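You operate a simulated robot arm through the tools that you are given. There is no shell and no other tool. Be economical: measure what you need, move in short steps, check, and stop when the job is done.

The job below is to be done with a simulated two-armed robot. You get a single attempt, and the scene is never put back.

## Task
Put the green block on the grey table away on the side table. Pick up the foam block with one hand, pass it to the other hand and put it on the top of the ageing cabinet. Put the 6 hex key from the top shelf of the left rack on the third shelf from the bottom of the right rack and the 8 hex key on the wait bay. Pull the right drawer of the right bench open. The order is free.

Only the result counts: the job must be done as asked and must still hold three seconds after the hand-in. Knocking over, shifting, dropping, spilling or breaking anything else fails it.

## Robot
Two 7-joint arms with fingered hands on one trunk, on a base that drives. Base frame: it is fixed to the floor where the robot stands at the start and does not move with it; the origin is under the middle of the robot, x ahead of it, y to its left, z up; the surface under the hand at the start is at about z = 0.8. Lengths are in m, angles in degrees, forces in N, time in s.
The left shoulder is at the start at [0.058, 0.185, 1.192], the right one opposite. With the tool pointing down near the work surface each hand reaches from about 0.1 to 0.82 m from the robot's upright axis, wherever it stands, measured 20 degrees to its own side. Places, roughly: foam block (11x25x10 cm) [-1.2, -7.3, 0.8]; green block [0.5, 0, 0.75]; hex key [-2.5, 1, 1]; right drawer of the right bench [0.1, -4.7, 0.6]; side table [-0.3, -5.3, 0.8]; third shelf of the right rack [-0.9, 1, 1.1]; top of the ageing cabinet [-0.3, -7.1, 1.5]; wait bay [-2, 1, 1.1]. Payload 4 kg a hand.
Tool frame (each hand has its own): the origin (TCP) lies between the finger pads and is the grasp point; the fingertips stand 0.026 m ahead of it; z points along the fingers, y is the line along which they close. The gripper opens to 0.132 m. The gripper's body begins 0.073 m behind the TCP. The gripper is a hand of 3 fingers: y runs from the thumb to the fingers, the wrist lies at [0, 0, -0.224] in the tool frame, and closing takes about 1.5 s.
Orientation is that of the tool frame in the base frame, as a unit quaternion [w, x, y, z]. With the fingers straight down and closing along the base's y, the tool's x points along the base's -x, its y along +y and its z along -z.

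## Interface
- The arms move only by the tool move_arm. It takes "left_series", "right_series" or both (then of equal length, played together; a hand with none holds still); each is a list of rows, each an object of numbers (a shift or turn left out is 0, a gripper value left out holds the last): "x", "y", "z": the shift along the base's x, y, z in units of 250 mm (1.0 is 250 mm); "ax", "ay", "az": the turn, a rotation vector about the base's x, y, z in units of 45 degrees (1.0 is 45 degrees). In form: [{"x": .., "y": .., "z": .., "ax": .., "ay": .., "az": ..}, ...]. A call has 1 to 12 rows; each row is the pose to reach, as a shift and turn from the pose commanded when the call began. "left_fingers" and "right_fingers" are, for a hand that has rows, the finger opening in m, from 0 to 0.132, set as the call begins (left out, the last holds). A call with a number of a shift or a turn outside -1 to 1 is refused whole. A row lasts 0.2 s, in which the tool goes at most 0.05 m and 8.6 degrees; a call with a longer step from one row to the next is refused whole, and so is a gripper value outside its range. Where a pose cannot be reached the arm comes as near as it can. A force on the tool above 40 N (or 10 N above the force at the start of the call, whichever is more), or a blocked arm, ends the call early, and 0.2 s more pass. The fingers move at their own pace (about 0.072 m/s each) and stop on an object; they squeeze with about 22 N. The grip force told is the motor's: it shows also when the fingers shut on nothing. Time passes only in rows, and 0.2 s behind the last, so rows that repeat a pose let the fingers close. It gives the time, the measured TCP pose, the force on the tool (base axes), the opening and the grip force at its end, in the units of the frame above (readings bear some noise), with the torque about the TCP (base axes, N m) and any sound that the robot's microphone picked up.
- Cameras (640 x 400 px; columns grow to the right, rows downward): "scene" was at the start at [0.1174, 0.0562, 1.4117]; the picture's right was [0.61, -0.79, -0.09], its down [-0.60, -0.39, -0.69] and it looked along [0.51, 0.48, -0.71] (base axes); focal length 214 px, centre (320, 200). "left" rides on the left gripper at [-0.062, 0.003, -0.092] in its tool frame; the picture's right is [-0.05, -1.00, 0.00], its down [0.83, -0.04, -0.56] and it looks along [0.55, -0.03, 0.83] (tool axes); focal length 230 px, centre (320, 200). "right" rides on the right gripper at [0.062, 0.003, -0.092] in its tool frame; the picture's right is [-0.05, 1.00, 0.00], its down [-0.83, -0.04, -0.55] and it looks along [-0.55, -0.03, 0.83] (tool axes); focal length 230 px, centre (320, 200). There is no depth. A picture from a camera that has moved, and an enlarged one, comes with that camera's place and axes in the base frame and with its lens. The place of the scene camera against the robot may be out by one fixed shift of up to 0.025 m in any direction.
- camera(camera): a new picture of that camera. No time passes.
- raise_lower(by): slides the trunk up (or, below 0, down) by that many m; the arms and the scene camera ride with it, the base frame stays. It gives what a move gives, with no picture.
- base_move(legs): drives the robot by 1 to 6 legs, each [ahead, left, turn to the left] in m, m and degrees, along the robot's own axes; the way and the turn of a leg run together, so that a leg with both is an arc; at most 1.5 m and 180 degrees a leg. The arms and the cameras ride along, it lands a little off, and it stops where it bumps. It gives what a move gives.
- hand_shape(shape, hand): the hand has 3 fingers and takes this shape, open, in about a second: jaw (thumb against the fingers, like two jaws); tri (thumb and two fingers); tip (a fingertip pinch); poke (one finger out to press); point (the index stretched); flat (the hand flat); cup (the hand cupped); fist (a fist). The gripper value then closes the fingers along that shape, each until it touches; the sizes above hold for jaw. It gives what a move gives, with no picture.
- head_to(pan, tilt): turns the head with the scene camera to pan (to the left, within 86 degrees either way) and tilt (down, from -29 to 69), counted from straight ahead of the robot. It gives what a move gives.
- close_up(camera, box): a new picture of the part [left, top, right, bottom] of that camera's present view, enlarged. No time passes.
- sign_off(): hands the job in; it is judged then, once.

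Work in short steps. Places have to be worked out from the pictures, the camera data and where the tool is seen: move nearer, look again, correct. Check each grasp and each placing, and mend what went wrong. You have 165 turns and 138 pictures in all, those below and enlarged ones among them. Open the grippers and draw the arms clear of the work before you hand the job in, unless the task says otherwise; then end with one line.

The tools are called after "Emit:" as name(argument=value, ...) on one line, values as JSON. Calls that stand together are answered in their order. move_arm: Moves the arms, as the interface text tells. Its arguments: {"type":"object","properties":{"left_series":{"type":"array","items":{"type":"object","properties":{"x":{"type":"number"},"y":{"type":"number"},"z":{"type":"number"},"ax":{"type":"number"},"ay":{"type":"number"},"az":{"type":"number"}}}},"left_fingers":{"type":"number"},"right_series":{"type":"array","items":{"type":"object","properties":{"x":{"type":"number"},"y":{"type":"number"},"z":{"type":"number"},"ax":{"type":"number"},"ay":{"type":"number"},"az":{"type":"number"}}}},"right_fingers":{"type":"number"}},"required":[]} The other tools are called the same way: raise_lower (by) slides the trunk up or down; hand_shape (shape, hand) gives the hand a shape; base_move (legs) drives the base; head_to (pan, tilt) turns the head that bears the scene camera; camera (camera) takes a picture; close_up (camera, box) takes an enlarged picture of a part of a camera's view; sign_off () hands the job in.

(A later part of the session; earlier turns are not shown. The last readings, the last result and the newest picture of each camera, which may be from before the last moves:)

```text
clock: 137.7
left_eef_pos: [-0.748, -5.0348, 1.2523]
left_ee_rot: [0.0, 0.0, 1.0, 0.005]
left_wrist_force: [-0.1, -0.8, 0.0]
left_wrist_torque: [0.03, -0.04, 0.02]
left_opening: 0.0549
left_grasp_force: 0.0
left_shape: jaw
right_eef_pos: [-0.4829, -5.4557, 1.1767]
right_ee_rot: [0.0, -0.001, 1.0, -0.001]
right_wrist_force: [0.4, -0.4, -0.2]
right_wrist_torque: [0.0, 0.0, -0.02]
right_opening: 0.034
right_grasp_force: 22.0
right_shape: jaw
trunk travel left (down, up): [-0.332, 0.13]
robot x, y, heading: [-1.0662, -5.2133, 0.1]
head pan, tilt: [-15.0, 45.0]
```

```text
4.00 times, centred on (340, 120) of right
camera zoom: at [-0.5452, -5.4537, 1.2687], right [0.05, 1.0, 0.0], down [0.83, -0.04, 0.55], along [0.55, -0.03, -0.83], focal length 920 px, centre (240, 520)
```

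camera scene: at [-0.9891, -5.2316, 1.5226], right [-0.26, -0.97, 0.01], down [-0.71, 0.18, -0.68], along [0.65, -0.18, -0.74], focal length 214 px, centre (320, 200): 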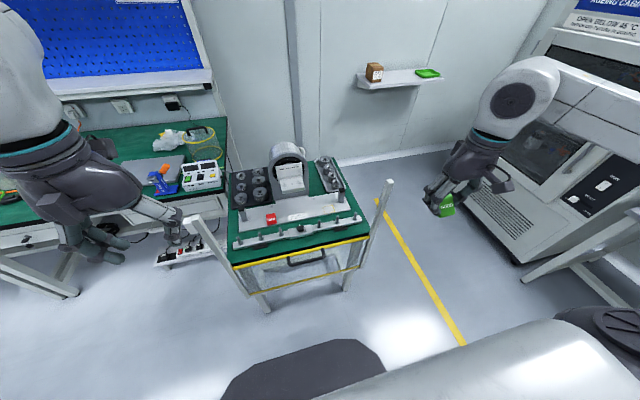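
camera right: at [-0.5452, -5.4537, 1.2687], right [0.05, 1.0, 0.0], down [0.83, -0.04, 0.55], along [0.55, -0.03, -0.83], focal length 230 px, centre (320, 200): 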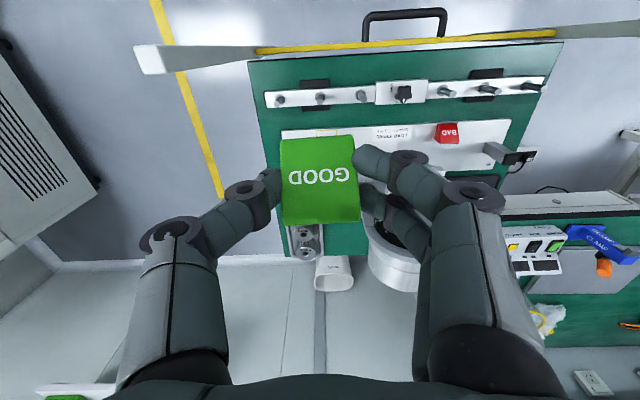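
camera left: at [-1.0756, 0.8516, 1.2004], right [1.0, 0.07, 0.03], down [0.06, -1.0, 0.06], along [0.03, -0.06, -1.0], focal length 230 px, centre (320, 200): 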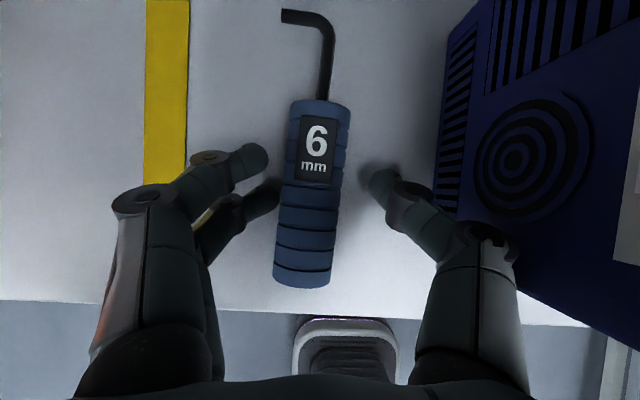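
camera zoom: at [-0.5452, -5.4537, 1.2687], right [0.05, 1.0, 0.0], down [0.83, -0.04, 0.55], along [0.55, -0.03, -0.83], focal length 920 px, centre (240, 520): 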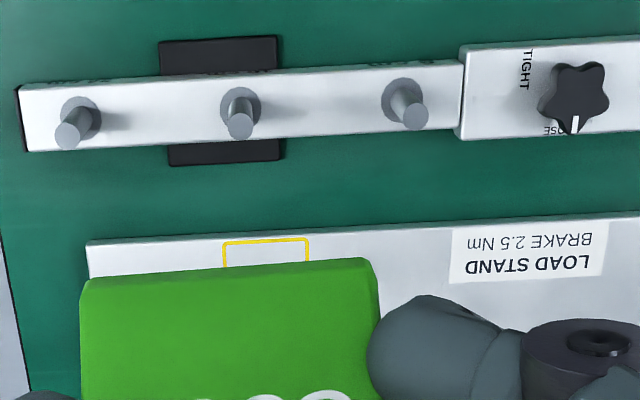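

The outline is 4.2 cm wide — the block's footprint — with its front edge at x≈-0.404, centre y≈-5.449. I move above it and descend to z≈0.95 to look again.

Emit:
move_arm(right_series=[{"x": 0.18, "y": 0.027}, {"x": 0.36, "y": 0.027}, {"x": 0.39, "y": 0.027, "z": -0.17}, {"x": 0.39, "y": 0.027, "z": -0.35}, {"x": 0.39, "y": 0.027, "z": -0.53}, {"x": 0.39, "y": 0.027, "z": -0.71}, {"x": 0.39, "y": 0.027, "z": -0.85}, {"x": 0.39, "y": 0.027, "z": -0.85}])

Emit:
camera(camera="right")

Emit:
close_up(camera="scene", box=[220, 150, 420, 275])

```text
clock: 139.5
left_eef_pos: [-0.7475, -5.0351, 1.2516]
left_ee_rot: [0.0, 0.0, 1.0, 0.004]
left_wrist_force: [-0.1, 0.0, -0.2]
left_wrist_torque: [-0.02, -0.04, 0.0]
left_opening: 0.055
left_grasp_force: 0.1
left_shape: jaw
right_eef_pos: [-0.389, -5.4444, 0.9617]
right_ee_rot: [0.0, -0.001, 1.0, 0.0]
right_wrist_force: [0.7, 0.5, 0.5]
right_wrist_torque: [0.0, 0.0, 0.02]
right_opening: 0.0337
right_grasp_force: 21.8
right_shape: jaw
trunk travel left (down, up): [-0.332, 0.13]
robot x, y, heading: [-1.0675, -5.2118, 0.1]
head pan, tilt: [-15.0, 45.0]
```

```text
85 pictures are left
camera right: at [-0.4513, -5.4421, 1.0541], right [0.05, 1.0, 0.0], down [0.83, -0.04, 0.55], along [0.55, -0.03, -0.83], focal length 230 px, centre (320, 200)
```

right: 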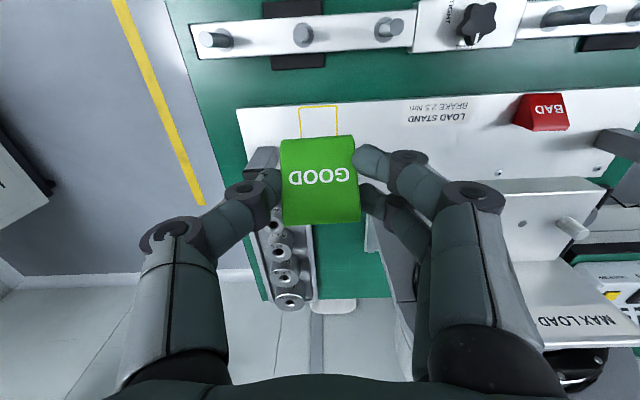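

```text
3.20 times, centred on (320, 212) of scene
camera zoom: at [-0.9912, -5.2312, 1.5228], right [-0.26, -0.97, 0.01], down [-0.71, 0.18, -0.68], along [0.65, -0.18, -0.74], focal length 686 px, centre (320, 160)
```

zoom: 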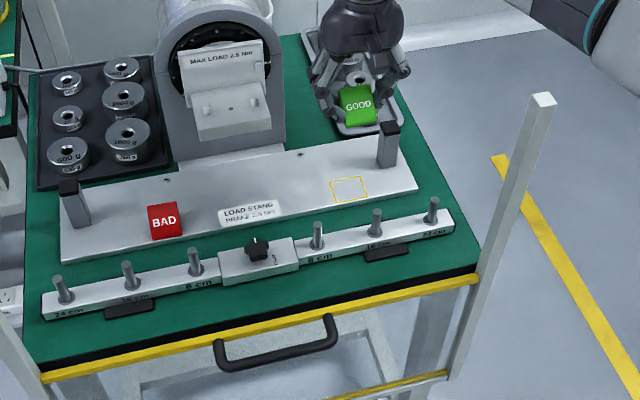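

The outline centre refines to about (-0.373,-5.448) on a stand at z≈0.77. The grey end post stands close to the thumb side, so I zoom to measure that gap.

Emit:
close_up(camera="right", box=[220, 80, 380, 180])

Emit:
close_up(camera="scene", box=[310, 160, 374, 220])

```text
4.00 times, centred on (300, 130) of right
camera zoom: at [-0.4513, -5.4421, 1.0541], right [0.05, 1.0, 0.0], down [0.83, -0.04, 0.55], along [0.55, -0.03, -0.83], focal length 920 px, centre (400, 480)
```

zoom: 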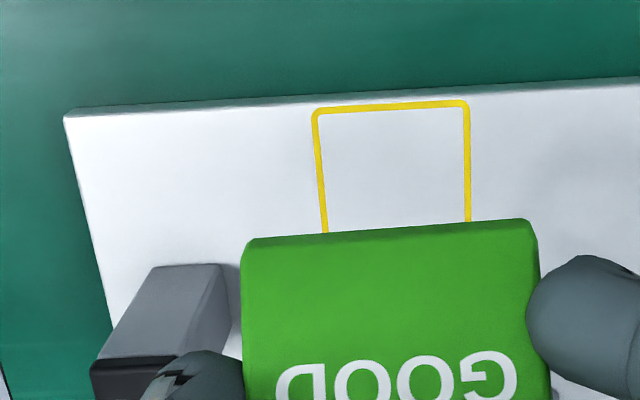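

```text
6.67 times, centred on (342, 190) of scene
camera zoom: at [-0.9912, -5.2312, 1.5228], right [-0.26, -0.97, 0.01], down [-0.71, 0.18, -0.68], along [0.65, -0.18, -0.74], focal length 1430 px, centre (173, 267)
```

zoom: 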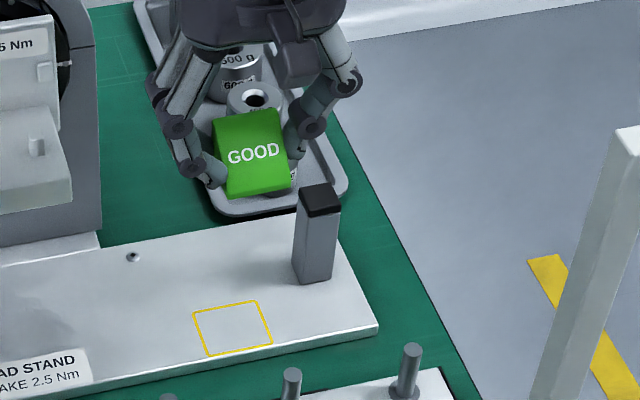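

The post begins about 3 cm beyond the outline's centre in x, so the thumb clears it. I move onto the outline and descend to z≈0.83.

Emit:
move_arm(right_series=[{"x": 0.08, "y": -0.014}, {"x": 0.08, "y": -0.014, "z": -0.16}, {"x": 0.08, "y": -0.014, "z": -0.32}, {"x": 0.08, "y": -0.014, "z": -0.44}, {"x": 0.08, "y": -0.014, "z": -0.5}, {"x": 0.08, "y": -0.014, "z": -0.5}])

Emit:
close_up(camera="scene", box=[310, 160, 374, 220])

Emit:
camera(camera="right")

```text
clock: 140.9
left_eef_pos: [-0.7477, -5.0348, 1.2526]
left_ee_rot: [0.0, -0.001, 1.0, 0.005]
left_wrist_force: [0.0, -0.1, 0.1]
left_wrist_torque: [-0.01, 0.03, -0.01]
left_opening: 0.0549
left_grasp_force: 0.0
left_shape: jaw
right_eef_pos: [-0.3706, -5.4533, 0.8332]
right_ee_rot: [-0.001, 0.0, 1.0, 0.0]
right_wrist_force: [-0.1, 0.0, 0.1]
right_wrist_torque: [0.01, -0.02, 0.0]
right_opening: 0.0334
right_grasp_force: 21.9
right_shape: jaw
trunk travel left (down, up): [-0.332, 0.13]
robot x, y, heading: [-1.0648, -5.2164, 0.1]
head pan, tilt: [-15.0, 45.0]
```

```text
6.67 times, centred on (342, 190) of scene
camera zoom: at [-0.991, -5.2316, 1.5228], right [-0.26, -0.97, 0.01], down [-0.71, 0.18, -0.68], along [0.65, -0.18, -0.74], focal length 1430 px, centre (173, 267)
```

zoom: 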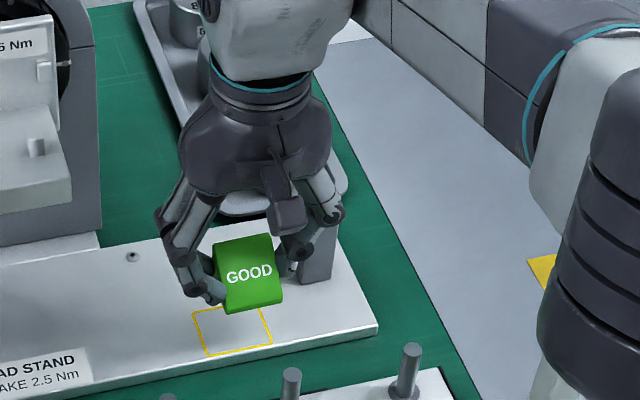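

```text
80 pictures are left
camera right: at [-0.4323, -5.4524, 0.9268], right [0.05, 1.0, 0.0], down [0.83, -0.04, 0.55], along [0.55, -0.03, -0.83], focal length 230 px, centre (320, 200)
```

right: 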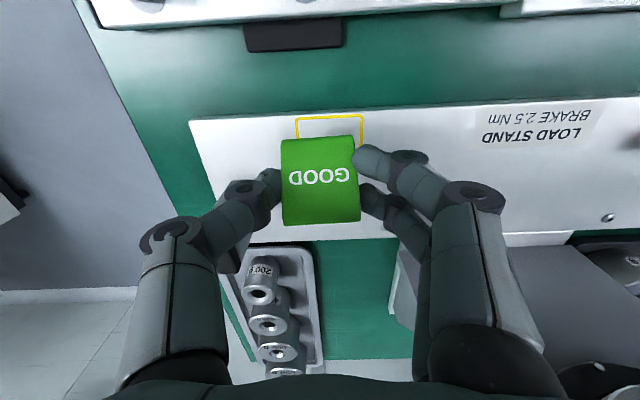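

Outline front edge is at x -0.393, centre y -5.448, stand z≈0.765; the block must shift 7 mm left. I correct and lower to just above contact.

Emit:
move_arm(right_series=[{"x": 0.008, "y": 0.028}, {"x": 0.008, "y": 0.028, "z": -0.08}, {"x": 0.008, "y": 0.028, "z": -0.12}, {"x": 0.008, "y": 0.028, "z": -0.135}, {"x": 0.008, "y": 0.028, "z": -0.135}])

Emit:
camera(camera="right")

```text
clock: 142.1
left_eef_pos: [-0.7476, -5.0339, 1.2534]
left_ee_rot: [0.0, 0.001, 1.0, 0.004]
left_wrist_force: [0.3, 0.1, -0.1]
left_wrist_torque: [-0.01, 0.01, -0.01]
left_opening: 0.0552
left_grasp_force: 0.0
left_shape: jaw
right_eef_pos: [-0.3789, -5.4448, 0.8216]
right_ee_rot: [0.004, 0.002, 1.0, 0.0]
right_wrist_force: [0.1, -0.8, -0.3]
right_wrist_torque: [0.05, -0.01, -0.02]
right_opening: 0.0337
right_grasp_force: 22.2
right_shape: jaw
right hand out of reach, approached as far as the arm can: row 2, 3, 4, 5
trunk travel left (down, up): [-0.332, 0.13]
robot x, y, heading: [-1.0648, -5.2135, -0.1]
head pan, tilt: [-15.0, 45.0]
```

```text
79 pictures are left
camera right: at [-0.4412, -5.4429, 0.9143], right [0.06, 1.0, 0.0], down [0.83, -0.05, 0.56], along [0.56, -0.03, -0.83], focal length 230 px, centre (320, 200)
```

right: 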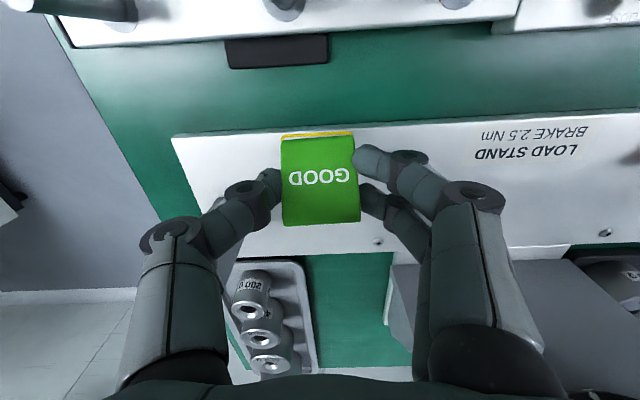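

The arm is at its reach this low, so I raise the hand, lower the trunk 12 cm, and continue.

Emit:
move_arm(right_series=[{"z": 0.15}, {"z": 0.3}, {"z": 0.45}, {"z": 0.55}, {"z": 0.55}])

Emit:
raise_lower(by=-0.12)

Emit:
camera(camera="right")

```text
clock: 143.3
left_eef_pos: [-0.747, -5.0349, 1.2517]
left_ee_rot: [0.0, 0.0, 1.0, 0.004]
left_wrist_force: [-0.4, -0.3, 0.0]
left_wrist_torque: [0.01, -0.03, -0.01]
left_opening: 0.0547
left_grasp_force: 0.0
left_shape: jaw
right_eef_pos: [-0.3801, -5.4452, 0.9606]
right_ee_rot: [0.0, 0.0, 1.0, -0.001]
right_wrist_force: [1.5, 1.0, 0.1]
right_wrist_torque: [0.02, -0.01, -0.01]
right_opening: 0.0338
right_grasp_force: 21.6
right_shape: jaw
trunk travel left (down, up): [-0.332, 0.13]
robot x, y, heading: [-1.0642, -5.2139, 0.0]
head pan, tilt: [-15.0, 45.0]
```

```text
clock: 144.8
left_eef_pos: [-0.7551, -5.03, 1.1362]
left_ee_rot: [0.005, 0.0, 1.0, 0.001]
left_wrist_force: [-0.7, -0.2, -0.7]
left_wrist_torque: [-0.02, -0.02, 0.02]
left_opening: 0.0549
left_grasp_force: 0.0
left_shape: jaw
right_eef_pos: [-0.3725, -5.4383, 0.87]
right_ee_rot: [0.021, 0.0, 1.0, 0.0]
right_wrist_force: [-0.2, -1.0, 0.0]
right_wrist_torque: [0.01, 0.02, 0.01]
right_opening: 0.0336
right_grasp_force: 22.1
right_shape: jaw
trunk travel left (down, up): [-0.212, 0.25]
robot x, y, heading: [-1.0637, -5.2115, -0.2]
head pan, tilt: [-15.0, 45.0]
```

```text
78 pictures are left
camera right: at [-0.4386, -5.4369, 0.9608], right [0.05, 1.0, 0.0], down [0.81, -0.05, 0.59], along [0.59, -0.03, -0.81], focal length 230 px, centre (320, 200)
```

right: 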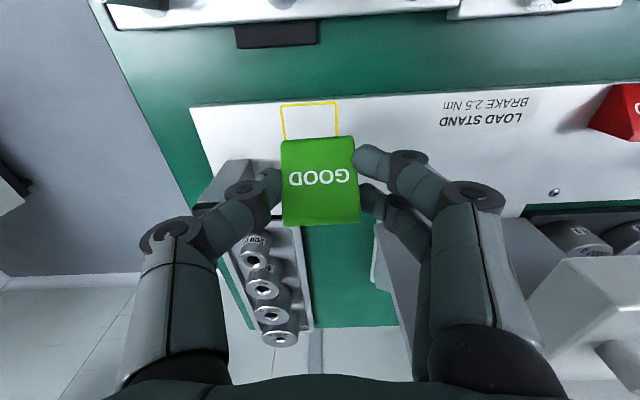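

The pose shifted slightly (2.4° tilt) during the trunk move; I hold briefly to see the settled reading.

Emit:
move_arm(right_series=[{}, {}], left_series=[{}, {}])

```text
clock: 145.6
left_eef_pos: [-0.7552, -5.0294, 1.1305]
left_ee_rot: [0.003, 0.0, 1.0, 0.003]
left_wrist_force: [0.3, -1.3, -0.2]
left_wrist_torque: [0.01, -0.01, 0.02]
left_opening: 0.0549
left_grasp_force: 0.1
left_shape: jaw
right_eef_pos: [-0.3691, -5.439, 0.8745]
right_ee_rot: [0.026, 0.0, 1.0, 0.004]
right_wrist_force: [0.4, -0.5, -1.0]
right_wrist_torque: [0.01, 0.03, 0.0]
right_opening: 0.0336
right_grasp_force: 22.0
right_shape: jaw
trunk travel left (down, up): [-0.212, 0.25]
robot x, y, heading: [-1.062, -5.2148, -0.1]
head pan, tilt: [-15.0, 45.0]
stopped in row 2 (right hand): the arm was blocked; the commanded pose is now the measured one
```

The right arm is blocked by something — probably the elbow on the right upright. I look.

Emit:
head_to(pan=-45, tilt=45)

Emit:
camera(camera="scene")

```text
clock: 146.6
left_eef_pos: [-0.7555, -5.0278, 1.1325]
left_ee_rot: [0.004, 0.0, 1.0, 0.001]
left_wrist_force: [-0.2, 0.2, 0.4]
left_wrist_torque: [0.0, 0.0, -0.04]
left_opening: 0.0549
left_grasp_force: 0.1
left_shape: jaw
right_eef_pos: [-0.3698, -5.44, 0.8727]
right_ee_rot: [0.023, 0.0, 1.0, 0.003]
right_wrist_force: [-0.7, -0.4, -0.2]
right_wrist_torque: [-0.04, -0.01, 0.01]
right_opening: 0.0337
right_grasp_force: 21.4
right_shape: jaw
trunk travel left (down, up): [-0.212, 0.25]
robot x, y, heading: [-1.065, -5.2156, -0.1]
head pan, tilt: [-45.0, 45.0]
```

```text
77 pictures are left
camera scene: at [-0.958, -5.2612, 1.3906], right [-0.7, -0.71, 0.11], down [-0.6, 0.5, -0.62], along [0.39, -0.5, -0.77], focal length 214 px, centre (320, 200)
```

scene: 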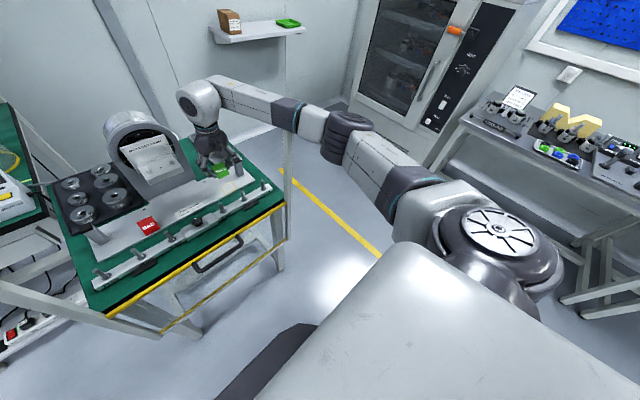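

The forearm rests against the right upright. I raise the trunk again to free it, and will approach from further left with the arm higher and straighter.

Emit:
raise_lower(by=0.14)

Emit:
camera(camera="scene")

```text
clock: 148.2
left_eef_pos: [-0.7474, -5.0342, 1.272]
left_ee_rot: [-0.001, 0.001, 1.0, 0.005]
left_wrist_force: [0.0, -0.4, 1.0]
left_wrist_torque: [0.0, 0.0, 0.01]
left_opening: 0.055
left_grasp_force: 0.0
left_shape: jaw
right_eef_pos: [-0.3657, -5.4447, 1.0027]
right_ee_rot: [0.016, 0.002, 1.0, 0.005]
right_wrist_force: [-0.2, 0.6, 0.0]
right_wrist_torque: [0.02, 0.03, 0.01]
right_opening: 0.0338
right_grasp_force: 21.7
right_shape: jaw
trunk travel left (down, up): [-0.352, 0.11]
robot x, y, heading: [-1.0621, -5.2101, 0.0]
head pan, tilt: [-45.0, 45.0]
```

```text
76 pictures are left
camera scene: at [-1.0181, -5.2681, 1.5451], right [-0.71, -0.71, 0.02], down [-0.52, 0.5, -0.69], along [0.48, -0.5, -0.72], focal length 214 px, centre (320, 200)
```

scene: 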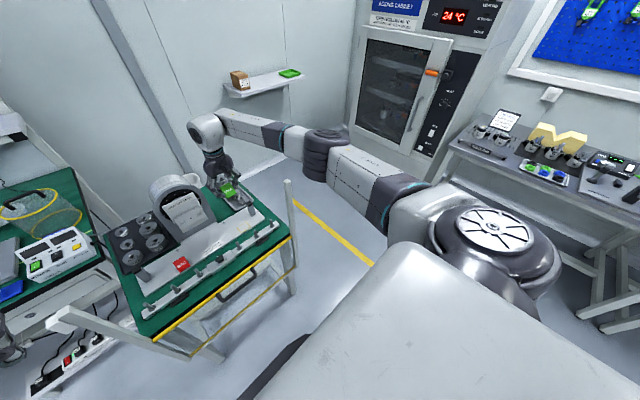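

Free again; nothing appears displaced. I level the hand and raise it, then move the base left 0.13 m and 0.05 m nearer.

Emit:
move_arm(right_series=[{"z": 0.1, "ay": 0.041}, {"z": 0.25, "ay": 0.041, "x": -0.1}, {"z": 0.4, "ay": 0.041, "x": -0.2}, {"z": 0.4, "ay": 0.041, "x": -0.35, "y": -0.1}, {"z": 0.4, "ay": 0.041, "x": -0.4, "y": -0.2}])

Emit:
base_move(legs=[[0, 0.13, 0], [0.05, 0, 0]])

Emit:
camera(camera="scene")

Emit:
camera(camera="right")

```text
clock: 149.4
left_eef_pos: [-0.7472, -5.0363, 1.2717]
left_ee_rot: [0.0, 0.0, 1.0, 0.006]
left_wrist_force: [-0.5, 0.0, -0.8]
left_wrist_torque: [-0.02, 0.01, 0.02]
left_opening: 0.0549
left_grasp_force: 0.0
left_shape: jaw
right_eef_pos: [-0.4697, -5.494, 1.0987]
right_ee_rot: [0.002, 0.001, 1.0, 0.005]
right_wrist_force: [0.5, -1.0, -0.3]
right_wrist_torque: [0.0, -0.02, -0.01]
right_opening: 0.0337
right_grasp_force: 21.5
right_shape: jaw
trunk travel left (down, up): [-0.352, 0.11]
robot x, y, heading: [-1.0675, -5.2113, 0.0]
head pan, tilt: [-45.0, 45.0]
```

```text
clock: 151.2
left_eef_pos: [-0.7061, -4.9098, 1.274]
left_ee_rot: [0.004, 0.002, 1.0, 0.006]
left_wrist_force: [-0.2, 0.6, 0.0]
left_wrist_torque: [-0.01, -0.07, -0.04]
left_opening: 0.0549
left_grasp_force: 0.0
left_shape: jaw
right_eef_pos: [-0.4258, -5.3687, 1.1032]
right_ee_rot: [0.005, 0.003, 1.0, 0.005]
right_wrist_force: [-0.6, -1.2, 0.2]
right_wrist_torque: [0.02, -0.06, 0.02]
right_opening: 0.0337
right_grasp_force: 21.8
right_shape: jaw
trunk travel left (down, up): [-0.352, 0.11]
robot x, y, heading: [-1.0176, -5.0848, -0.4]
head pan, tilt: [-45.0, 45.0]
```

```text
75 pictures are left
camera scene: at [-0.9788, -5.142, 1.5457], right [-0.71, -0.7, 0.02], down [-0.52, 0.5, -0.69], along [0.48, -0.5, -0.72], focal length 214 px, centre (320, 200)
```

scene: 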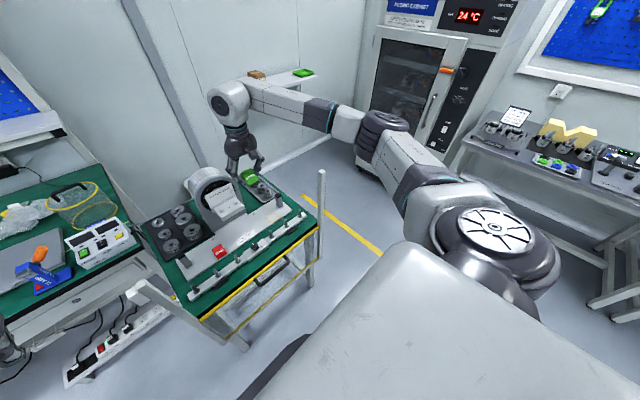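

```text
74 pictures are left
camera right: at [-0.4888, -5.3676, 1.1952], right [0.06, 1.0, 0.01], down [0.82, -0.05, 0.56], along [0.56, -0.02, -0.83], focal length 230 px, centre (320, 200)
```

right: 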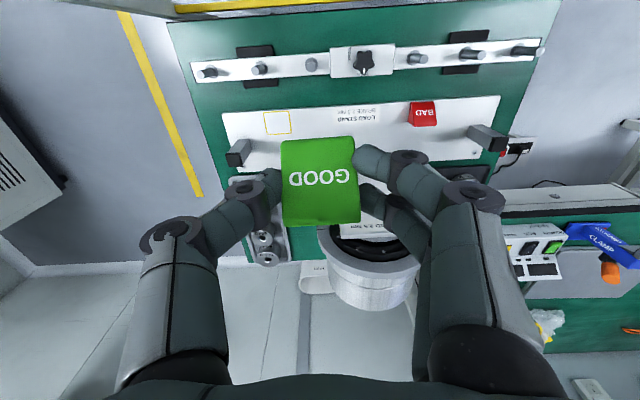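

The outline is still at (-0.375,-5.448), so the table was not shifted. I move over it and down to z≈0.88, watching the forearm.

Emit:
move_arm(right_series=[{"x": 0.1, "y": -0.14}, {"x": 0.21, "y": -0.3}, {"x": 0.21, "y": -0.31, "z": -0.18}, {"x": 0.21, "y": -0.31, "z": -0.36}, {"x": 0.21, "y": -0.31, "z": -0.54}, {"x": 0.21, "y": -0.31, "z": -0.72}, {"x": 0.21, "y": -0.31, "z": -0.88}, {"x": 0.21, "y": -0.31, "z": -0.88}])

Emit:
camera(camera="scene")

Emit:
camera(camera="right")

```text
clock: 153.0
left_eef_pos: [-0.6996, -4.9071, 1.2719]
left_ee_rot: [0.0, 0.002, 1.0, 0.004]
left_wrist_force: [-0.1, 0.3, 0.2]
left_wrist_torque: [-0.01, 0.05, -0.02]
left_opening: 0.0548
left_grasp_force: 0.0
left_shape: jaw
right_eef_pos: [-0.3683, -5.4479, 0.8818]
right_ee_rot: [0.003, 0.004, 1.0, 0.005]
right_wrist_force: [-0.1, 0.4, -0.2]
right_wrist_torque: [0.01, -0.02, 0.02]
right_opening: 0.0336
right_grasp_force: 22.1
right_shape: jaw
trunk travel left (down, up): [-0.352, 0.11]
robot x, y, heading: [-1.0168, -5.0858, -0.2]
head pan, tilt: [-45.0, 45.0]
```

```text
73 pictures are left
camera scene: at [-0.9706, -5.1401, 1.5452], right [-0.71, -0.71, 0.02], down [-0.52, 0.5, -0.69], along [0.48, -0.5, -0.72], focal length 214 px, centre (320, 200)
```

scene: 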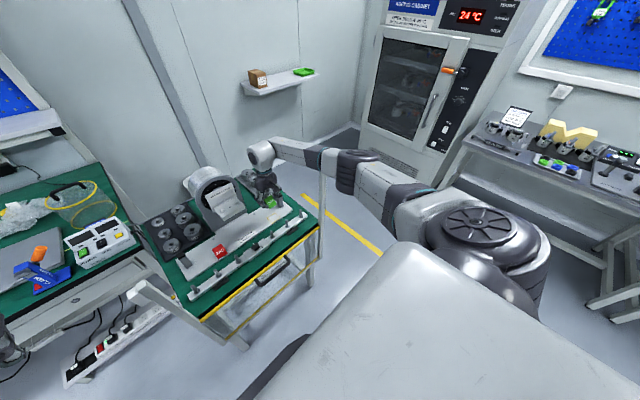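

```text
72 pictures are left
camera right: at [-0.43, -5.4473, 0.9738], right [0.06, 1.0, 0.01], down [0.83, -0.05, 0.56], along [0.56, -0.03, -0.83], focal length 230 px, centre (320, 200)
```

right: 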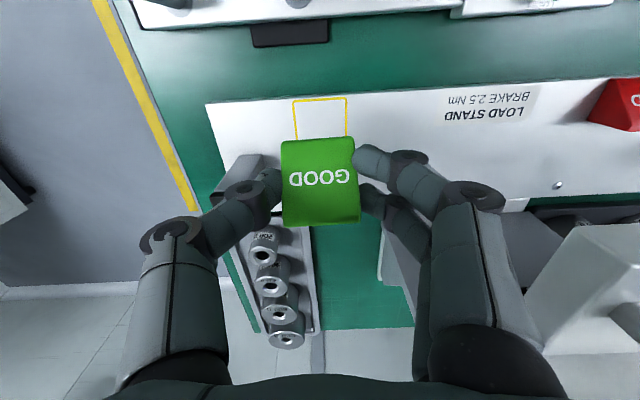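

Emit:
close_up(camera="scene", box=[240, 120, 420, 232])

```text
3.56 times, centred on (330, 176) of scene
camera zoom: at [-0.9706, -5.1401, 1.5452], right [-0.71, -0.71, 0.02], down [-0.52, 0.5, -0.69], along [0.48, -0.5, -0.72], focal length 763 px, centre (284, 285)
```

zoom: 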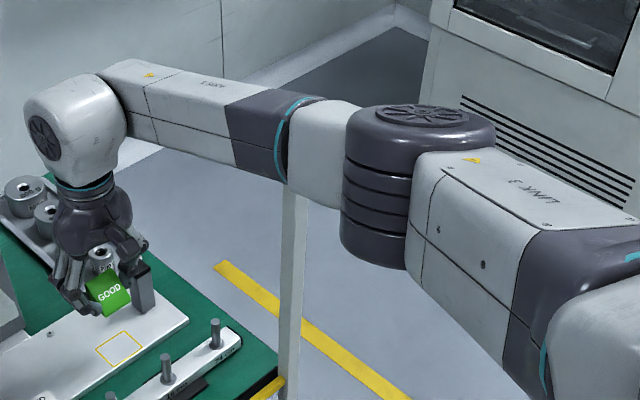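

The forearm passes barely above the upright, so going lower would hit it. I raise the trunk 10 cm and move the base 7 cm nearer so that the arm comes down more steeply.

Emit:
raise_lower(by=0.1)

Emit:
move_arm(right_series=[{"x": -0.14}, {"x": -0.28}])

Emit:
base_move(legs=[[0.07, 0, 0]])

Emit:
camera(camera="right")

```text
clock: 154.4
left_eef_pos: [-0.6994, -4.9088, 1.3722]
left_ee_rot: [0.0, 0.001, 1.0, 0.004]
left_wrist_force: [-0.3, 0.1, 0.1]
left_wrist_torque: [0.01, 0.0, 0.03]
left_opening: 0.0549
left_grasp_force: 0.1
left_shape: jaw
right_eef_pos: [-0.367, -5.4453, 0.9798]
right_ee_rot: [0.002, 0.003, 1.0, 0.004]
right_wrist_force: [0.6, 0.0, -0.4]
right_wrist_torque: [0.05, 0.0, 0.02]
right_opening: 0.034
right_grasp_force: 22.3
right_shape: jaw
trunk travel left (down, up): [-0.452, 0.01]
robot x, y, heading: [-1.0153, -5.0848, -0.0]
head pan, tilt: [-45.0, 45.0]
```

```text
clock: 155.0
left_eef_pos: [-0.7013, -4.909, 1.3738]
left_ee_rot: [0.001, 0.002, 1.0, 0.005]
left_wrist_force: [-0.1, 0.0, 0.7]
left_wrist_torque: [0.0, -0.02, -0.01]
left_opening: 0.0549
left_grasp_force: 0.1
left_shape: jaw
right_eef_pos: [-0.4374, -5.4455, 0.9787]
right_ee_rot: [0.002, 0.002, 1.0, 0.004]
right_wrist_force: [-0.4, 0.5, 0.0]
right_wrist_torque: [-0.02, 0.0, 0.0]
right_opening: 0.0338
right_grasp_force: 22.2
right_shape: jaw
trunk travel left (down, up): [-0.452, 0.01]
robot x, y, heading: [-1.0149, -5.0849, -0.1]
head pan, tilt: [-45.0, 45.0]
```

```text
clock: 156.0
left_eef_pos: [-0.6364, -4.9073, 1.3743]
left_ee_rot: [0.005, 0.003, 1.0, 0.005]
left_wrist_force: [0.3, -0.7, -0.1]
left_wrist_torque: [0.01, -0.06, -0.01]
left_opening: 0.0549
left_grasp_force: 0.1
left_shape: jaw
right_eef_pos: [-0.3725, -5.4472, 0.9833]
right_ee_rot: [0.004, 0.004, 1.0, 0.004]
right_wrist_force: [-0.8, 0.0, 0.3]
right_wrist_torque: [-0.02, -0.09, 0.01]
right_opening: 0.034
right_grasp_force: 22.5
right_shape: jaw
trunk travel left (down, up): [-0.452, 0.01]
robot x, y, heading: [-0.9458, -5.0881, -0.4]
head pan, tilt: [-45.0, 45.0]
```

```text
70 pictures are left
camera right: at [-0.4347, -5.4457, 1.0749], right [0.06, 1.0, 0.01], down [0.82, -0.06, 0.56], along [0.56, -0.03, -0.83], focal length 230 px, centre (320, 200)
```

right: 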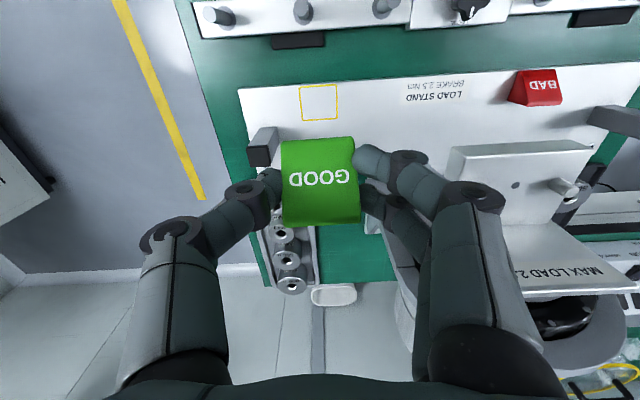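

Outline stays at (-0.372,-5.448), directly below. I go down to z≈0.85 and check the forearm against the upright.

Emit:
move_arm(right_series=[{"x": 0.01, "z": -0.16}, {"x": 0.01, "z": -0.32}, {"x": 0.01, "z": -0.44}, {"x": 0.01, "z": -0.53}, {"x": 0.01, "z": -0.53}])

Emit:
close_up(camera="scene", box=[200, 120, 420, 257])

Emit:
camera(camera="right")

```text
clock: 157.2
left_eef_pos: [-0.6317, -4.9092, 1.3725]
left_ee_rot: [0.001, 0.003, 1.0, 0.004]
left_wrist_force: [-0.9, 0.5, -0.1]
left_wrist_torque: [0.0, -0.04, 0.02]
left_opening: 0.0546
left_grasp_force: 0.1
left_shape: jaw
right_eef_pos: [-0.3672, -5.4471, 0.8478]
right_ee_rot: [0.003, 0.004, 1.0, 0.004]
right_wrist_force: [-1.3, 0.1, -0.4]
right_wrist_torque: [0.01, -0.03, 0.0]
right_opening: 0.0337
right_grasp_force: 22.1
right_shape: jaw
trunk travel left (down, up): [-0.452, 0.01]
robot x, y, heading: [-0.9444, -5.084, -0.5]
head pan, tilt: [-45.0, 45.0]
```

```text
2.91 times, centred on (310, 188) of scene
camera zoom: at [-0.9197, -5.1404, 1.6484], right [-0.71, -0.7, 0.0], down [-0.5, 0.5, -0.71], along [0.5, -0.5, -0.71], focal length 624 px, centre (349, 234)
```

zoom: 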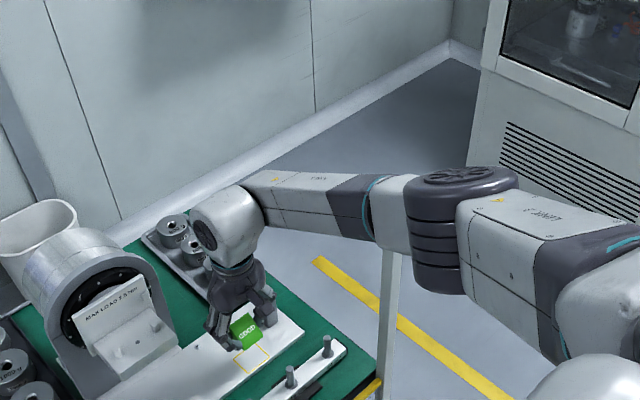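

```text
68 pictures are left
camera right: at [-0.4286, -5.4465, 0.9399], right [0.06, 1.0, 0.01], down [0.83, -0.06, 0.56], along [0.56, -0.03, -0.83], focal length 230 px, centre (320, 200)
```

right: 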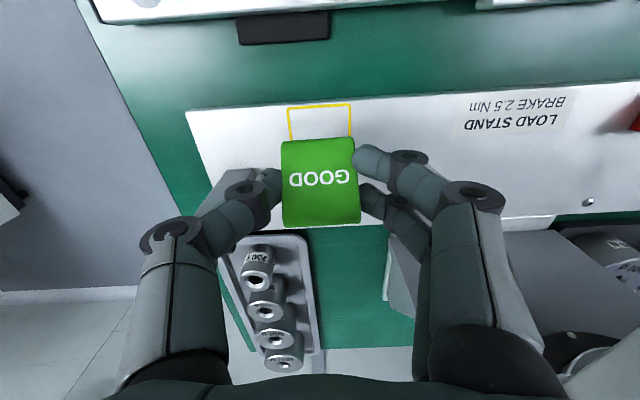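

The forearm now runs higher and inside the upright. Alignment is good, so I lower to near contact.

Emit:
move_arm(right_series=[{"z": -0.08}, {"z": -0.14}, {"z": -0.18}, {"z": -0.18}])

Emit:
camera(camera="right")

```text
clock: 158.2
left_eef_pos: [-0.6285, -4.909, 1.3727]
left_ee_rot: [0.001, 0.003, 1.0, 0.004]
left_wrist_force: [-0.1, 0.3, 0.6]
left_wrist_torque: [-0.03, 0.01, -0.02]
left_opening: 0.0551
left_grasp_force: 0.1
left_shape: jaw
right_eef_pos: [-0.3639, -5.4475, 0.8033]
right_ee_rot: [0.002, 0.005, 1.0, 0.005]
right_wrist_force: [0.1, 0.0, 0.2]
right_wrist_torque: [-0.02, 0.02, 0.01]
right_opening: 0.0339
right_grasp_force: 22.1
right_shape: jaw
trunk travel left (down, up): [-0.452, 0.01]
robot x, y, heading: [-0.9437, -5.0887, -0.2]
head pan, tilt: [-45.0, 45.0]
```

```text
67 pictures are left
camera right: at [-0.4261, -5.4451, 0.8941], right [0.06, 1.0, 0.01], down [0.83, -0.06, 0.56], along [0.56, -0.03, -0.83], focal length 230 px, centre (320, 200)
```

right: 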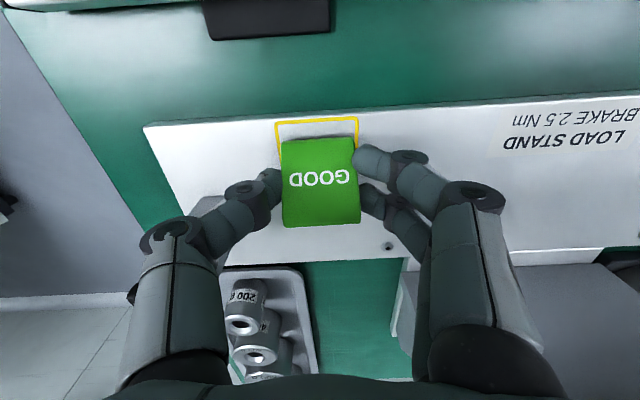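

Nearly in the frame: it wants ~6 mm toward the robot. I correct and lower in small steps until contact.

Emit:
move_arm(right_series=[{"x": -0.024, "y": -0.004}, {"x": -0.024, "y": -0.004, "z": -0.012}, {"x": -0.024, "y": -0.004, "z": -0.024}, {"x": -0.024, "y": -0.004, "z": -0.024}])

```text
clock: 159.2
left_eef_pos: [-0.6284, -4.9091, 1.3722]
left_ee_rot: [0.001, 0.002, 1.0, 0.004]
left_wrist_force: [-0.1, 0.2, -0.4]
left_wrist_torque: [0.02, 0.01, 0.02]
left_opening: 0.0551
left_grasp_force: 0.1
left_shape: jaw
right_eef_pos: [-0.3697, -5.4483, 0.795]
right_ee_rot: [0.001, 0.005, 1.0, 0.004]
right_wrist_force: [1.0, -0.1, -0.8]
right_wrist_torque: [-0.02, 0.02, 0.0]
right_opening: 0.034
right_grasp_force: 22.1
right_shape: jaw
trunk travel left (down, up): [-0.452, 0.01]
robot x, y, heading: [-0.9436, -5.0855, -0.5]
head pan, tilt: [-45.0, 45.0]
```

No contact yet; I go on in 2 mm steps.

Emit:
move_arm(right_series=[{"z": -0.008}, {"z": -0.016}, {"z": -0.024}, {"z": -0.024}])

Emit:
camera(camera="right")

```text
clock: 160.2
left_eef_pos: [-0.631, -4.9079, 1.3737]
left_ee_rot: [0.002, 0.003, 1.0, 0.004]
left_wrist_force: [-0.6, 0.4, 0.0]
left_wrist_torque: [0.03, 0.02, -0.02]
left_opening: 0.055
left_grasp_force: 0.1
left_shape: jaw
right_eef_pos: [-0.3694, -5.4472, 0.7913]
right_ee_rot: [0.004, 0.004, 1.0, 0.004]
right_wrist_force: [-0.7, -2.0, 28.0]
right_wrist_torque: [-0.09, 0.05, 0.01]
right_opening: 0.0357
right_grasp_force: 21.5
right_shape: jaw
trunk travel left (down, up): [-0.452, 0.01]
robot x, y, heading: [-0.9431, -5.0855, -0.3]
head pan, tilt: [-45.0, 45.0]
```

```text
66 pictures are left
camera right: at [-0.4324, -5.4463, 0.8836], right [0.06, 1.0, 0.01], down [0.83, -0.06, 0.56], along [0.56, -0.03, -0.83], focal length 230 px, centre (320, 200)
```

right: 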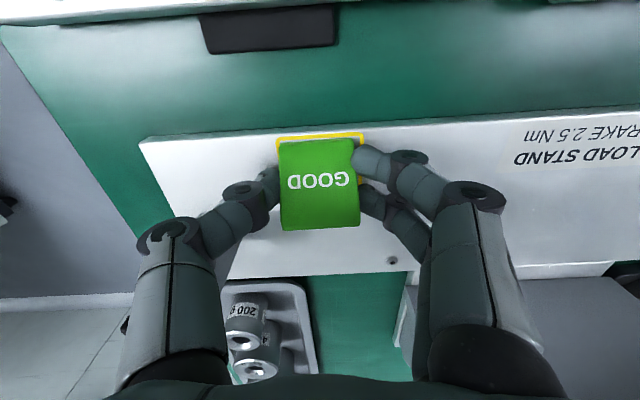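

It sits inside the outline (28 N contact). I ease off 2 mm, open slightly, and lift away.

Emit:
move_arm(right_series=[{"z": 0.01}, {"z": 0.01}])

Emit:
move_arm(right_series=[{}, {}, {}], right_fingers=0.06)

Emit:
move_arm(right_series=[{"z": 0.1}, {"z": 0.25}, {"z": 0.43}, {"z": 0.6}, {"z": 0.78}, {"z": 0.95}])

Emit:
camera(camera="right")

```text
clock: 160.8
left_eef_pos: [-0.6303, -4.9076, 1.3718]
left_ee_rot: [0.002, 0.002, 1.0, 0.004]
left_wrist_force: [-0.9, 0.7, 0.5]
left_wrist_torque: [0.03, -0.03, -0.03]
left_opening: 0.0549
left_grasp_force: 0.1
left_shape: jaw
right_eef_pos: [-0.3716, -5.4485, 0.7913]
right_ee_rot: [0.002, 0.004, 1.0, 0.003]
right_wrist_force: [5.5, -1.1, 18.9]
right_wrist_torque: [-0.07, -0.09, -0.01]
right_opening: 0.0358
right_grasp_force: 22.1
right_shape: jaw
trunk travel left (down, up): [-0.452, 0.01]
robot x, y, heading: [-0.945, -5.0839, -0.7]
head pan, tilt: [-45.0, 45.0]
```

```text
clock: 161.6
left_eef_pos: [-0.6291, -4.9091, 1.3718]
left_ee_rot: [0.001, 0.003, 1.0, 0.004]
left_wrist_force: [0.1, 0.4, 0.3]
left_wrist_torque: [0.0, -0.01, 0.01]
left_opening: 0.0549
left_grasp_force: 0.1
left_shape: jaw
right_eef_pos: [-0.3704, -5.4475, 0.7902]
right_ee_rot: [0.001, 0.004, 1.0, 0.004]
right_wrist_force: [-0.2, -0.4, 0.0]
right_wrist_torque: [0.0, -0.02, 0.02]
right_opening: 0.0594
right_grasp_force: 0.0
right_shape: jaw
trunk travel left (down, up): [-0.452, 0.01]
robot x, y, heading: [-0.9435, -5.0876, -0.3]
head pan, tilt: [-45.0, 45.0]
```

```text
clock: 163.0
left_eef_pos: [-0.6302, -4.9084, 1.3722]
left_ee_rot: [0.002, 0.002, 1.0, 0.004]
left_wrist_force: [-0.2, -0.4, 0.2]
left_wrist_torque: [0.02, 0.03, -0.01]
left_opening: 0.0551
left_grasp_force: 0.0
left_shape: jaw
right_eef_pos: [-0.3689, -5.4523, 1.0288]
right_ee_rot: [0.001, 0.005, 1.0, 0.003]
right_wrist_force: [0.5, -0.2, 0.1]
right_wrist_torque: [-0.02, 0.01, -0.01]
right_opening: 0.0597
right_grasp_force: 0.1
right_shape: jaw
trunk travel left (down, up): [-0.452, 0.01]
robot x, y, heading: [-0.9471, -5.087, -0.2]
head pan, tilt: [-45.0, 45.0]
```

```text
65 pictures are left
camera right: at [-0.4309, -5.4491, 1.12], right [0.06, 1.0, 0.01], down [0.83, -0.05, 0.56], along [0.56, -0.03, -0.83], focal length 230 px, centre (320, 200)
```

right: 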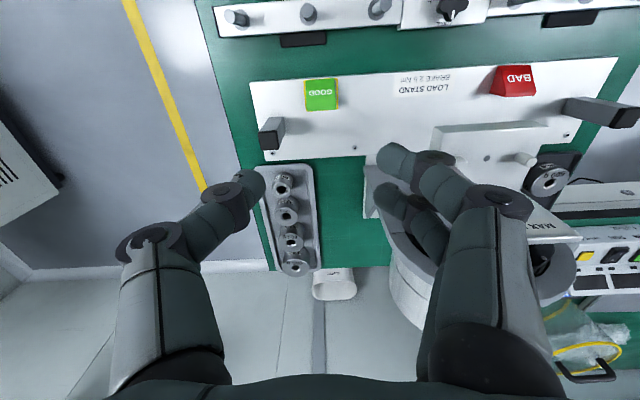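

The green block stands squarely in its outline. I raise and draw back the right hand, back the base off, and look at the bench drawers.

Emit:
move_arm(right_series=[{"z": 0.18}, {"z": 0.36}, {"z": 0.54}, {"z": 0.72}, {"z": 0.76, "x": -0.18}, {"z": 0.76, "x": -0.36}, {"z": 0.76, "x": -0.54}, {"z": 0.76, "x": -0.72}, {"z": 0.76, "x": -0.9}, {"z": 0.76, "x": -1.0}])

Emit:
base_move(legs=[[-0.25, 0, 0], [0, 0.35, 0]])

Emit:
raise_lower(by=-0.2)

Emit:
head_to(pan=0, tilt=25)

Emit:
camera(camera="scene")

```text
clock: 165.2
left_eef_pos: [-0.629, -4.9073, 1.3717]
left_ee_rot: [0.001, 0.003, 1.0, 0.005]
left_wrist_force: [0.3, -0.5, -0.3]
left_wrist_torque: [0.01, 0.03, 0.0]
left_opening: 0.0549
left_grasp_force: 0.0
left_shape: jaw
right_eef_pos: [-0.6225, -5.4452, 1.2195]
right_ee_rot: [0.001, 0.005, 1.0, 0.005]
right_wrist_force: [0.9, -0.7, 0.5]
right_wrist_torque: [0.0, 0.01, 0.0]
right_opening: 0.0594
right_grasp_force: 0.1
right_shape: jaw
trunk travel left (down, up): [-0.452, 0.01]
robot x, y, heading: [-0.9488, -5.0835, -0.1]
head pan, tilt: [-45.0, 45.0]
```

```text
clock: 168.9
left_eef_pos: [-0.8773, -4.5554, 1.3733]
left_ee_rot: [0.0, 0.004, 1.0, 0.005]
left_wrist_force: [0.7, 0.2, 0.0]
left_wrist_torque: [0.03, 0.0, -0.01]
left_opening: 0.0549
left_grasp_force: 0.1
left_shape: jaw
right_eef_pos: [-0.8701, -5.0937, 1.2189]
right_ee_rot: [0.002, 0.006, 1.0, 0.005]
right_wrist_force: [0.4, 0.0, -1.1]
right_wrist_torque: [-0.01, 0.0, 0.01]
right_opening: 0.0597
right_grasp_force: 0.1
right_shape: jaw
trunk travel left (down, up): [-0.452, 0.01]
robot x, y, heading: [-1.1933, -4.7265, -0.4]
head pan, tilt: [-45.0, 45.0]
```

```text
clock: 171.1
left_eef_pos: [-0.8772, -4.5531, 1.1722]
left_ee_rot: [0.002, 0.005, 1.0, 0.004]
left_wrist_force: [1.1, 0.1, 0.2]
left_wrist_torque: [-0.03, -0.02, 0.02]
left_opening: 0.0548
left_grasp_force: 0.0
left_shape: jaw
right_eef_pos: [-0.8713, -5.0904, 1.0191]
right_ee_rot: [0.001, 0.007, 1.0, 0.004]
right_wrist_force: [0.5, 0.4, 0.8]
right_wrist_torque: [-0.03, -0.01, -0.01]
right_opening: 0.0595
right_grasp_force: 0.0
right_shape: jaw
trunk travel left (down, up): [-0.252, 0.21]
robot x, y, heading: [-1.1936, -4.7293, -0.4]
head pan, tilt: [-45.0, 45.0]
```

```text
clock: 172.2
left_eef_pos: [-0.8766, -4.5527, 1.1731]
left_ee_rot: [0.001, 0.005, 1.0, 0.005]
left_wrist_force: [0.0, 0.1, 0.3]
left_wrist_torque: [-0.03, -0.01, -0.01]
left_opening: 0.0551
left_grasp_force: 0.1
left_shape: jaw
right_eef_pos: [-0.8707, -5.0914, 1.0196]
right_ee_rot: [0.002, 0.006, 1.0, 0.004]
right_wrist_force: [-0.3, 0.4, 1.0]
right_wrist_torque: [0.02, -0.01, -0.03]
right_opening: 0.0595
right_grasp_force: 0.0
right_shape: jaw
trunk travel left (down, up): [-0.252, 0.21]
robot x, y, heading: [-1.1934, -4.7261, -0.4]
head pan, tilt: [0.0, 25.0]
```

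```text
64 pictures are left
camera scene: at [-1.0663, -4.7271, 1.4624], right [-0.01, -1.0, 0.0], down [-0.52, 0.0, -0.85], along [0.85, -0.01, -0.52], focal length 214 px, centre (320, 200)
```

scene: 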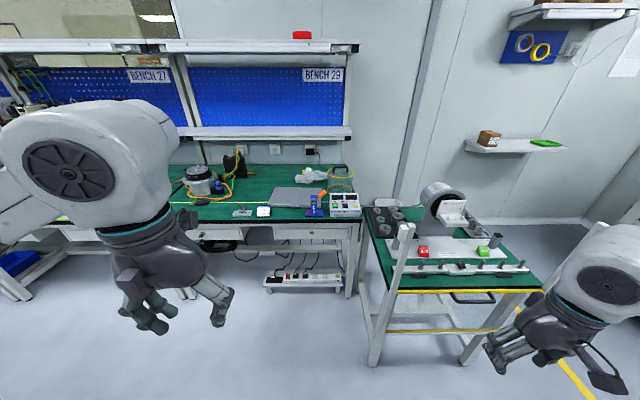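

Emit:
close_up(camera="scene", box=[180, 190, 380, 315])

```text
3.20 times, centred on (280, 252) of scene
camera zoom: at [-1.0663, -4.7271, 1.4624], right [-0.01, -1.0, 0.0], down [-0.52, 0.0, -0.85], along [0.85, -0.01, -0.52], focal length 686 px, centre (448, 32)
```

zoom: 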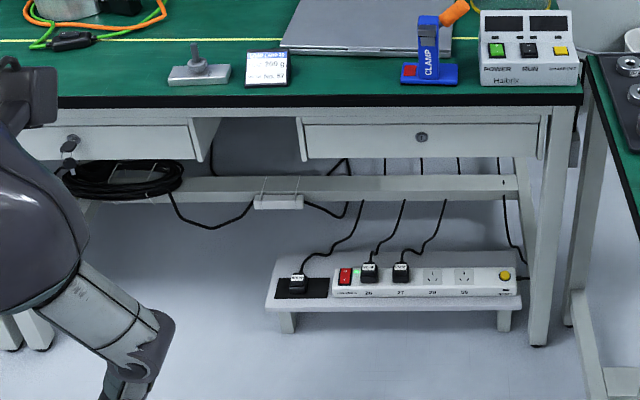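

The right drawer has a round lock but no visible handle from here. I get closer and lower to see its front.

Emit:
move_arm(left_series=[{"y": 0.18}, {"y": 0.36}, {"y": 0.54}, {"y": 0.7}])

Emit:
raise_lower(by=-0.2)

Emit:
base_move(legs=[[0.1, 0.2, 0]])

Emit:
head_to(pan=-15, tilt=20)

Emit:
camera(camera="scene")

```text
clock: 173.2
left_eef_pos: [-0.8777, -4.3777, 1.1722]
left_ee_rot: [0.0, 0.006, 1.0, 0.004]
left_wrist_force: [0.7, -0.2, -1.0]
left_wrist_torque: [-0.01, -0.04, -0.01]
left_opening: 0.055
left_grasp_force: 0.0
left_shape: jaw
right_eef_pos: [-0.8724, -5.0901, 1.021]
right_ee_rot: [0.001, 0.006, 1.0, 0.003]
right_wrist_force: [0.4, 0.1, 0.0]
right_wrist_torque: [-0.01, 0.0, -0.02]
right_opening: 0.0595
right_grasp_force: 0.0
right_shape: jaw
trunk travel left (down, up): [-0.252, 0.21]
robot x, y, heading: [-1.1954, -4.7316, -0.6]
head pan, tilt: [0.0, 25.0]
```

```text
clock: 175.4
left_eef_pos: [-0.8782, -4.3792, 0.9734]
left_ee_rot: [0.002, 0.004, 1.0, 0.005]
left_wrist_force: [-0.2, 0.6, 0.5]
left_wrist_torque: [0.02, 0.01, 0.02]
left_opening: 0.055
left_grasp_force: 0.1
left_shape: jaw
right_eef_pos: [-0.8639, -5.0911, 0.7981]
right_ee_rot: [-0.028, 0.006, 1.0, 0.004]
right_wrist_force: [-0.7, 0.0, 0.2]
right_wrist_torque: [0.0, -0.02, 0.0]
right_opening: 0.0598
right_grasp_force: 0.0
right_shape: jaw
trunk travel left (down, up): [-0.052, 0.41]
robot x, y, heading: [-1.1954, -4.7255, -0.5]
head pan, tilt: [0.0, 25.0]
```

```text
clock: 177.1
left_eef_pos: [-0.7791, -4.177, 0.9713]
left_ee_rot: [0.001, 0.0, 1.0, 0.004]
left_wrist_force: [0.0, -0.3, 0.3]
left_wrist_torque: [-0.01, 0.03, 0.02]
left_opening: 0.055
left_grasp_force: 0.0
left_shape: jaw
right_eef_pos: [-0.7594, -4.8893, 0.7988]
right_ee_rot: [-0.027, 0.0, 1.0, 0.003]
right_wrist_force: [-0.3, -0.2, 0.1]
right_wrist_torque: [-0.02, 0.05, 0.01]
right_opening: 0.0593
right_grasp_force: 0.0
right_shape: jaw
trunk travel left (down, up): [-0.052, 0.41]
robot x, y, heading: [-1.0948, -4.528, 0.4]
head pan, tilt: [0.0, 25.0]
```

```text
clock: 177.8
left_eef_pos: [-0.7798, -4.1774, 0.973]
left_ee_rot: [0.001, -0.001, 1.0, 0.006]
left_wrist_force: [0.2, -0.3, -0.6]
left_wrist_torque: [-0.01, 0.02, 0.0]
left_opening: 0.0547
left_grasp_force: 0.0
left_shape: jaw
right_eef_pos: [-0.7603, -4.89, 0.7991]
right_ee_rot: [-0.028, 0.0, 1.0, 0.005]
right_wrist_force: [0.8, 0.3, 0.9]
right_wrist_torque: [-0.01, -0.03, 0.02]
right_opening: 0.0596
right_grasp_force: 0.1
right_shape: jaw
trunk travel left (down, up): [-0.052, 0.41]
robot x, y, heading: [-1.0941, -4.5292, 0.3]
head pan, tilt: [-15.0, 20.0]
```

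```text
62 pictures are left
camera scene: at [-0.8003, -4.5522, 1.1883], right [-0.23, -0.97, 0.11], down [-0.69, 0.09, -0.72], along [0.69, -0.24, -0.69], focal length 214 px, centre (320, 200)
```

scene: 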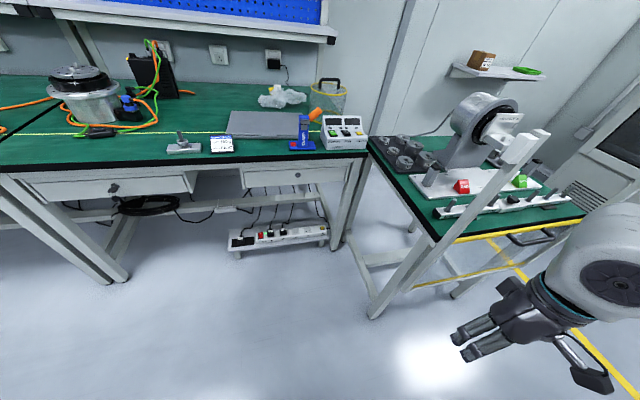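

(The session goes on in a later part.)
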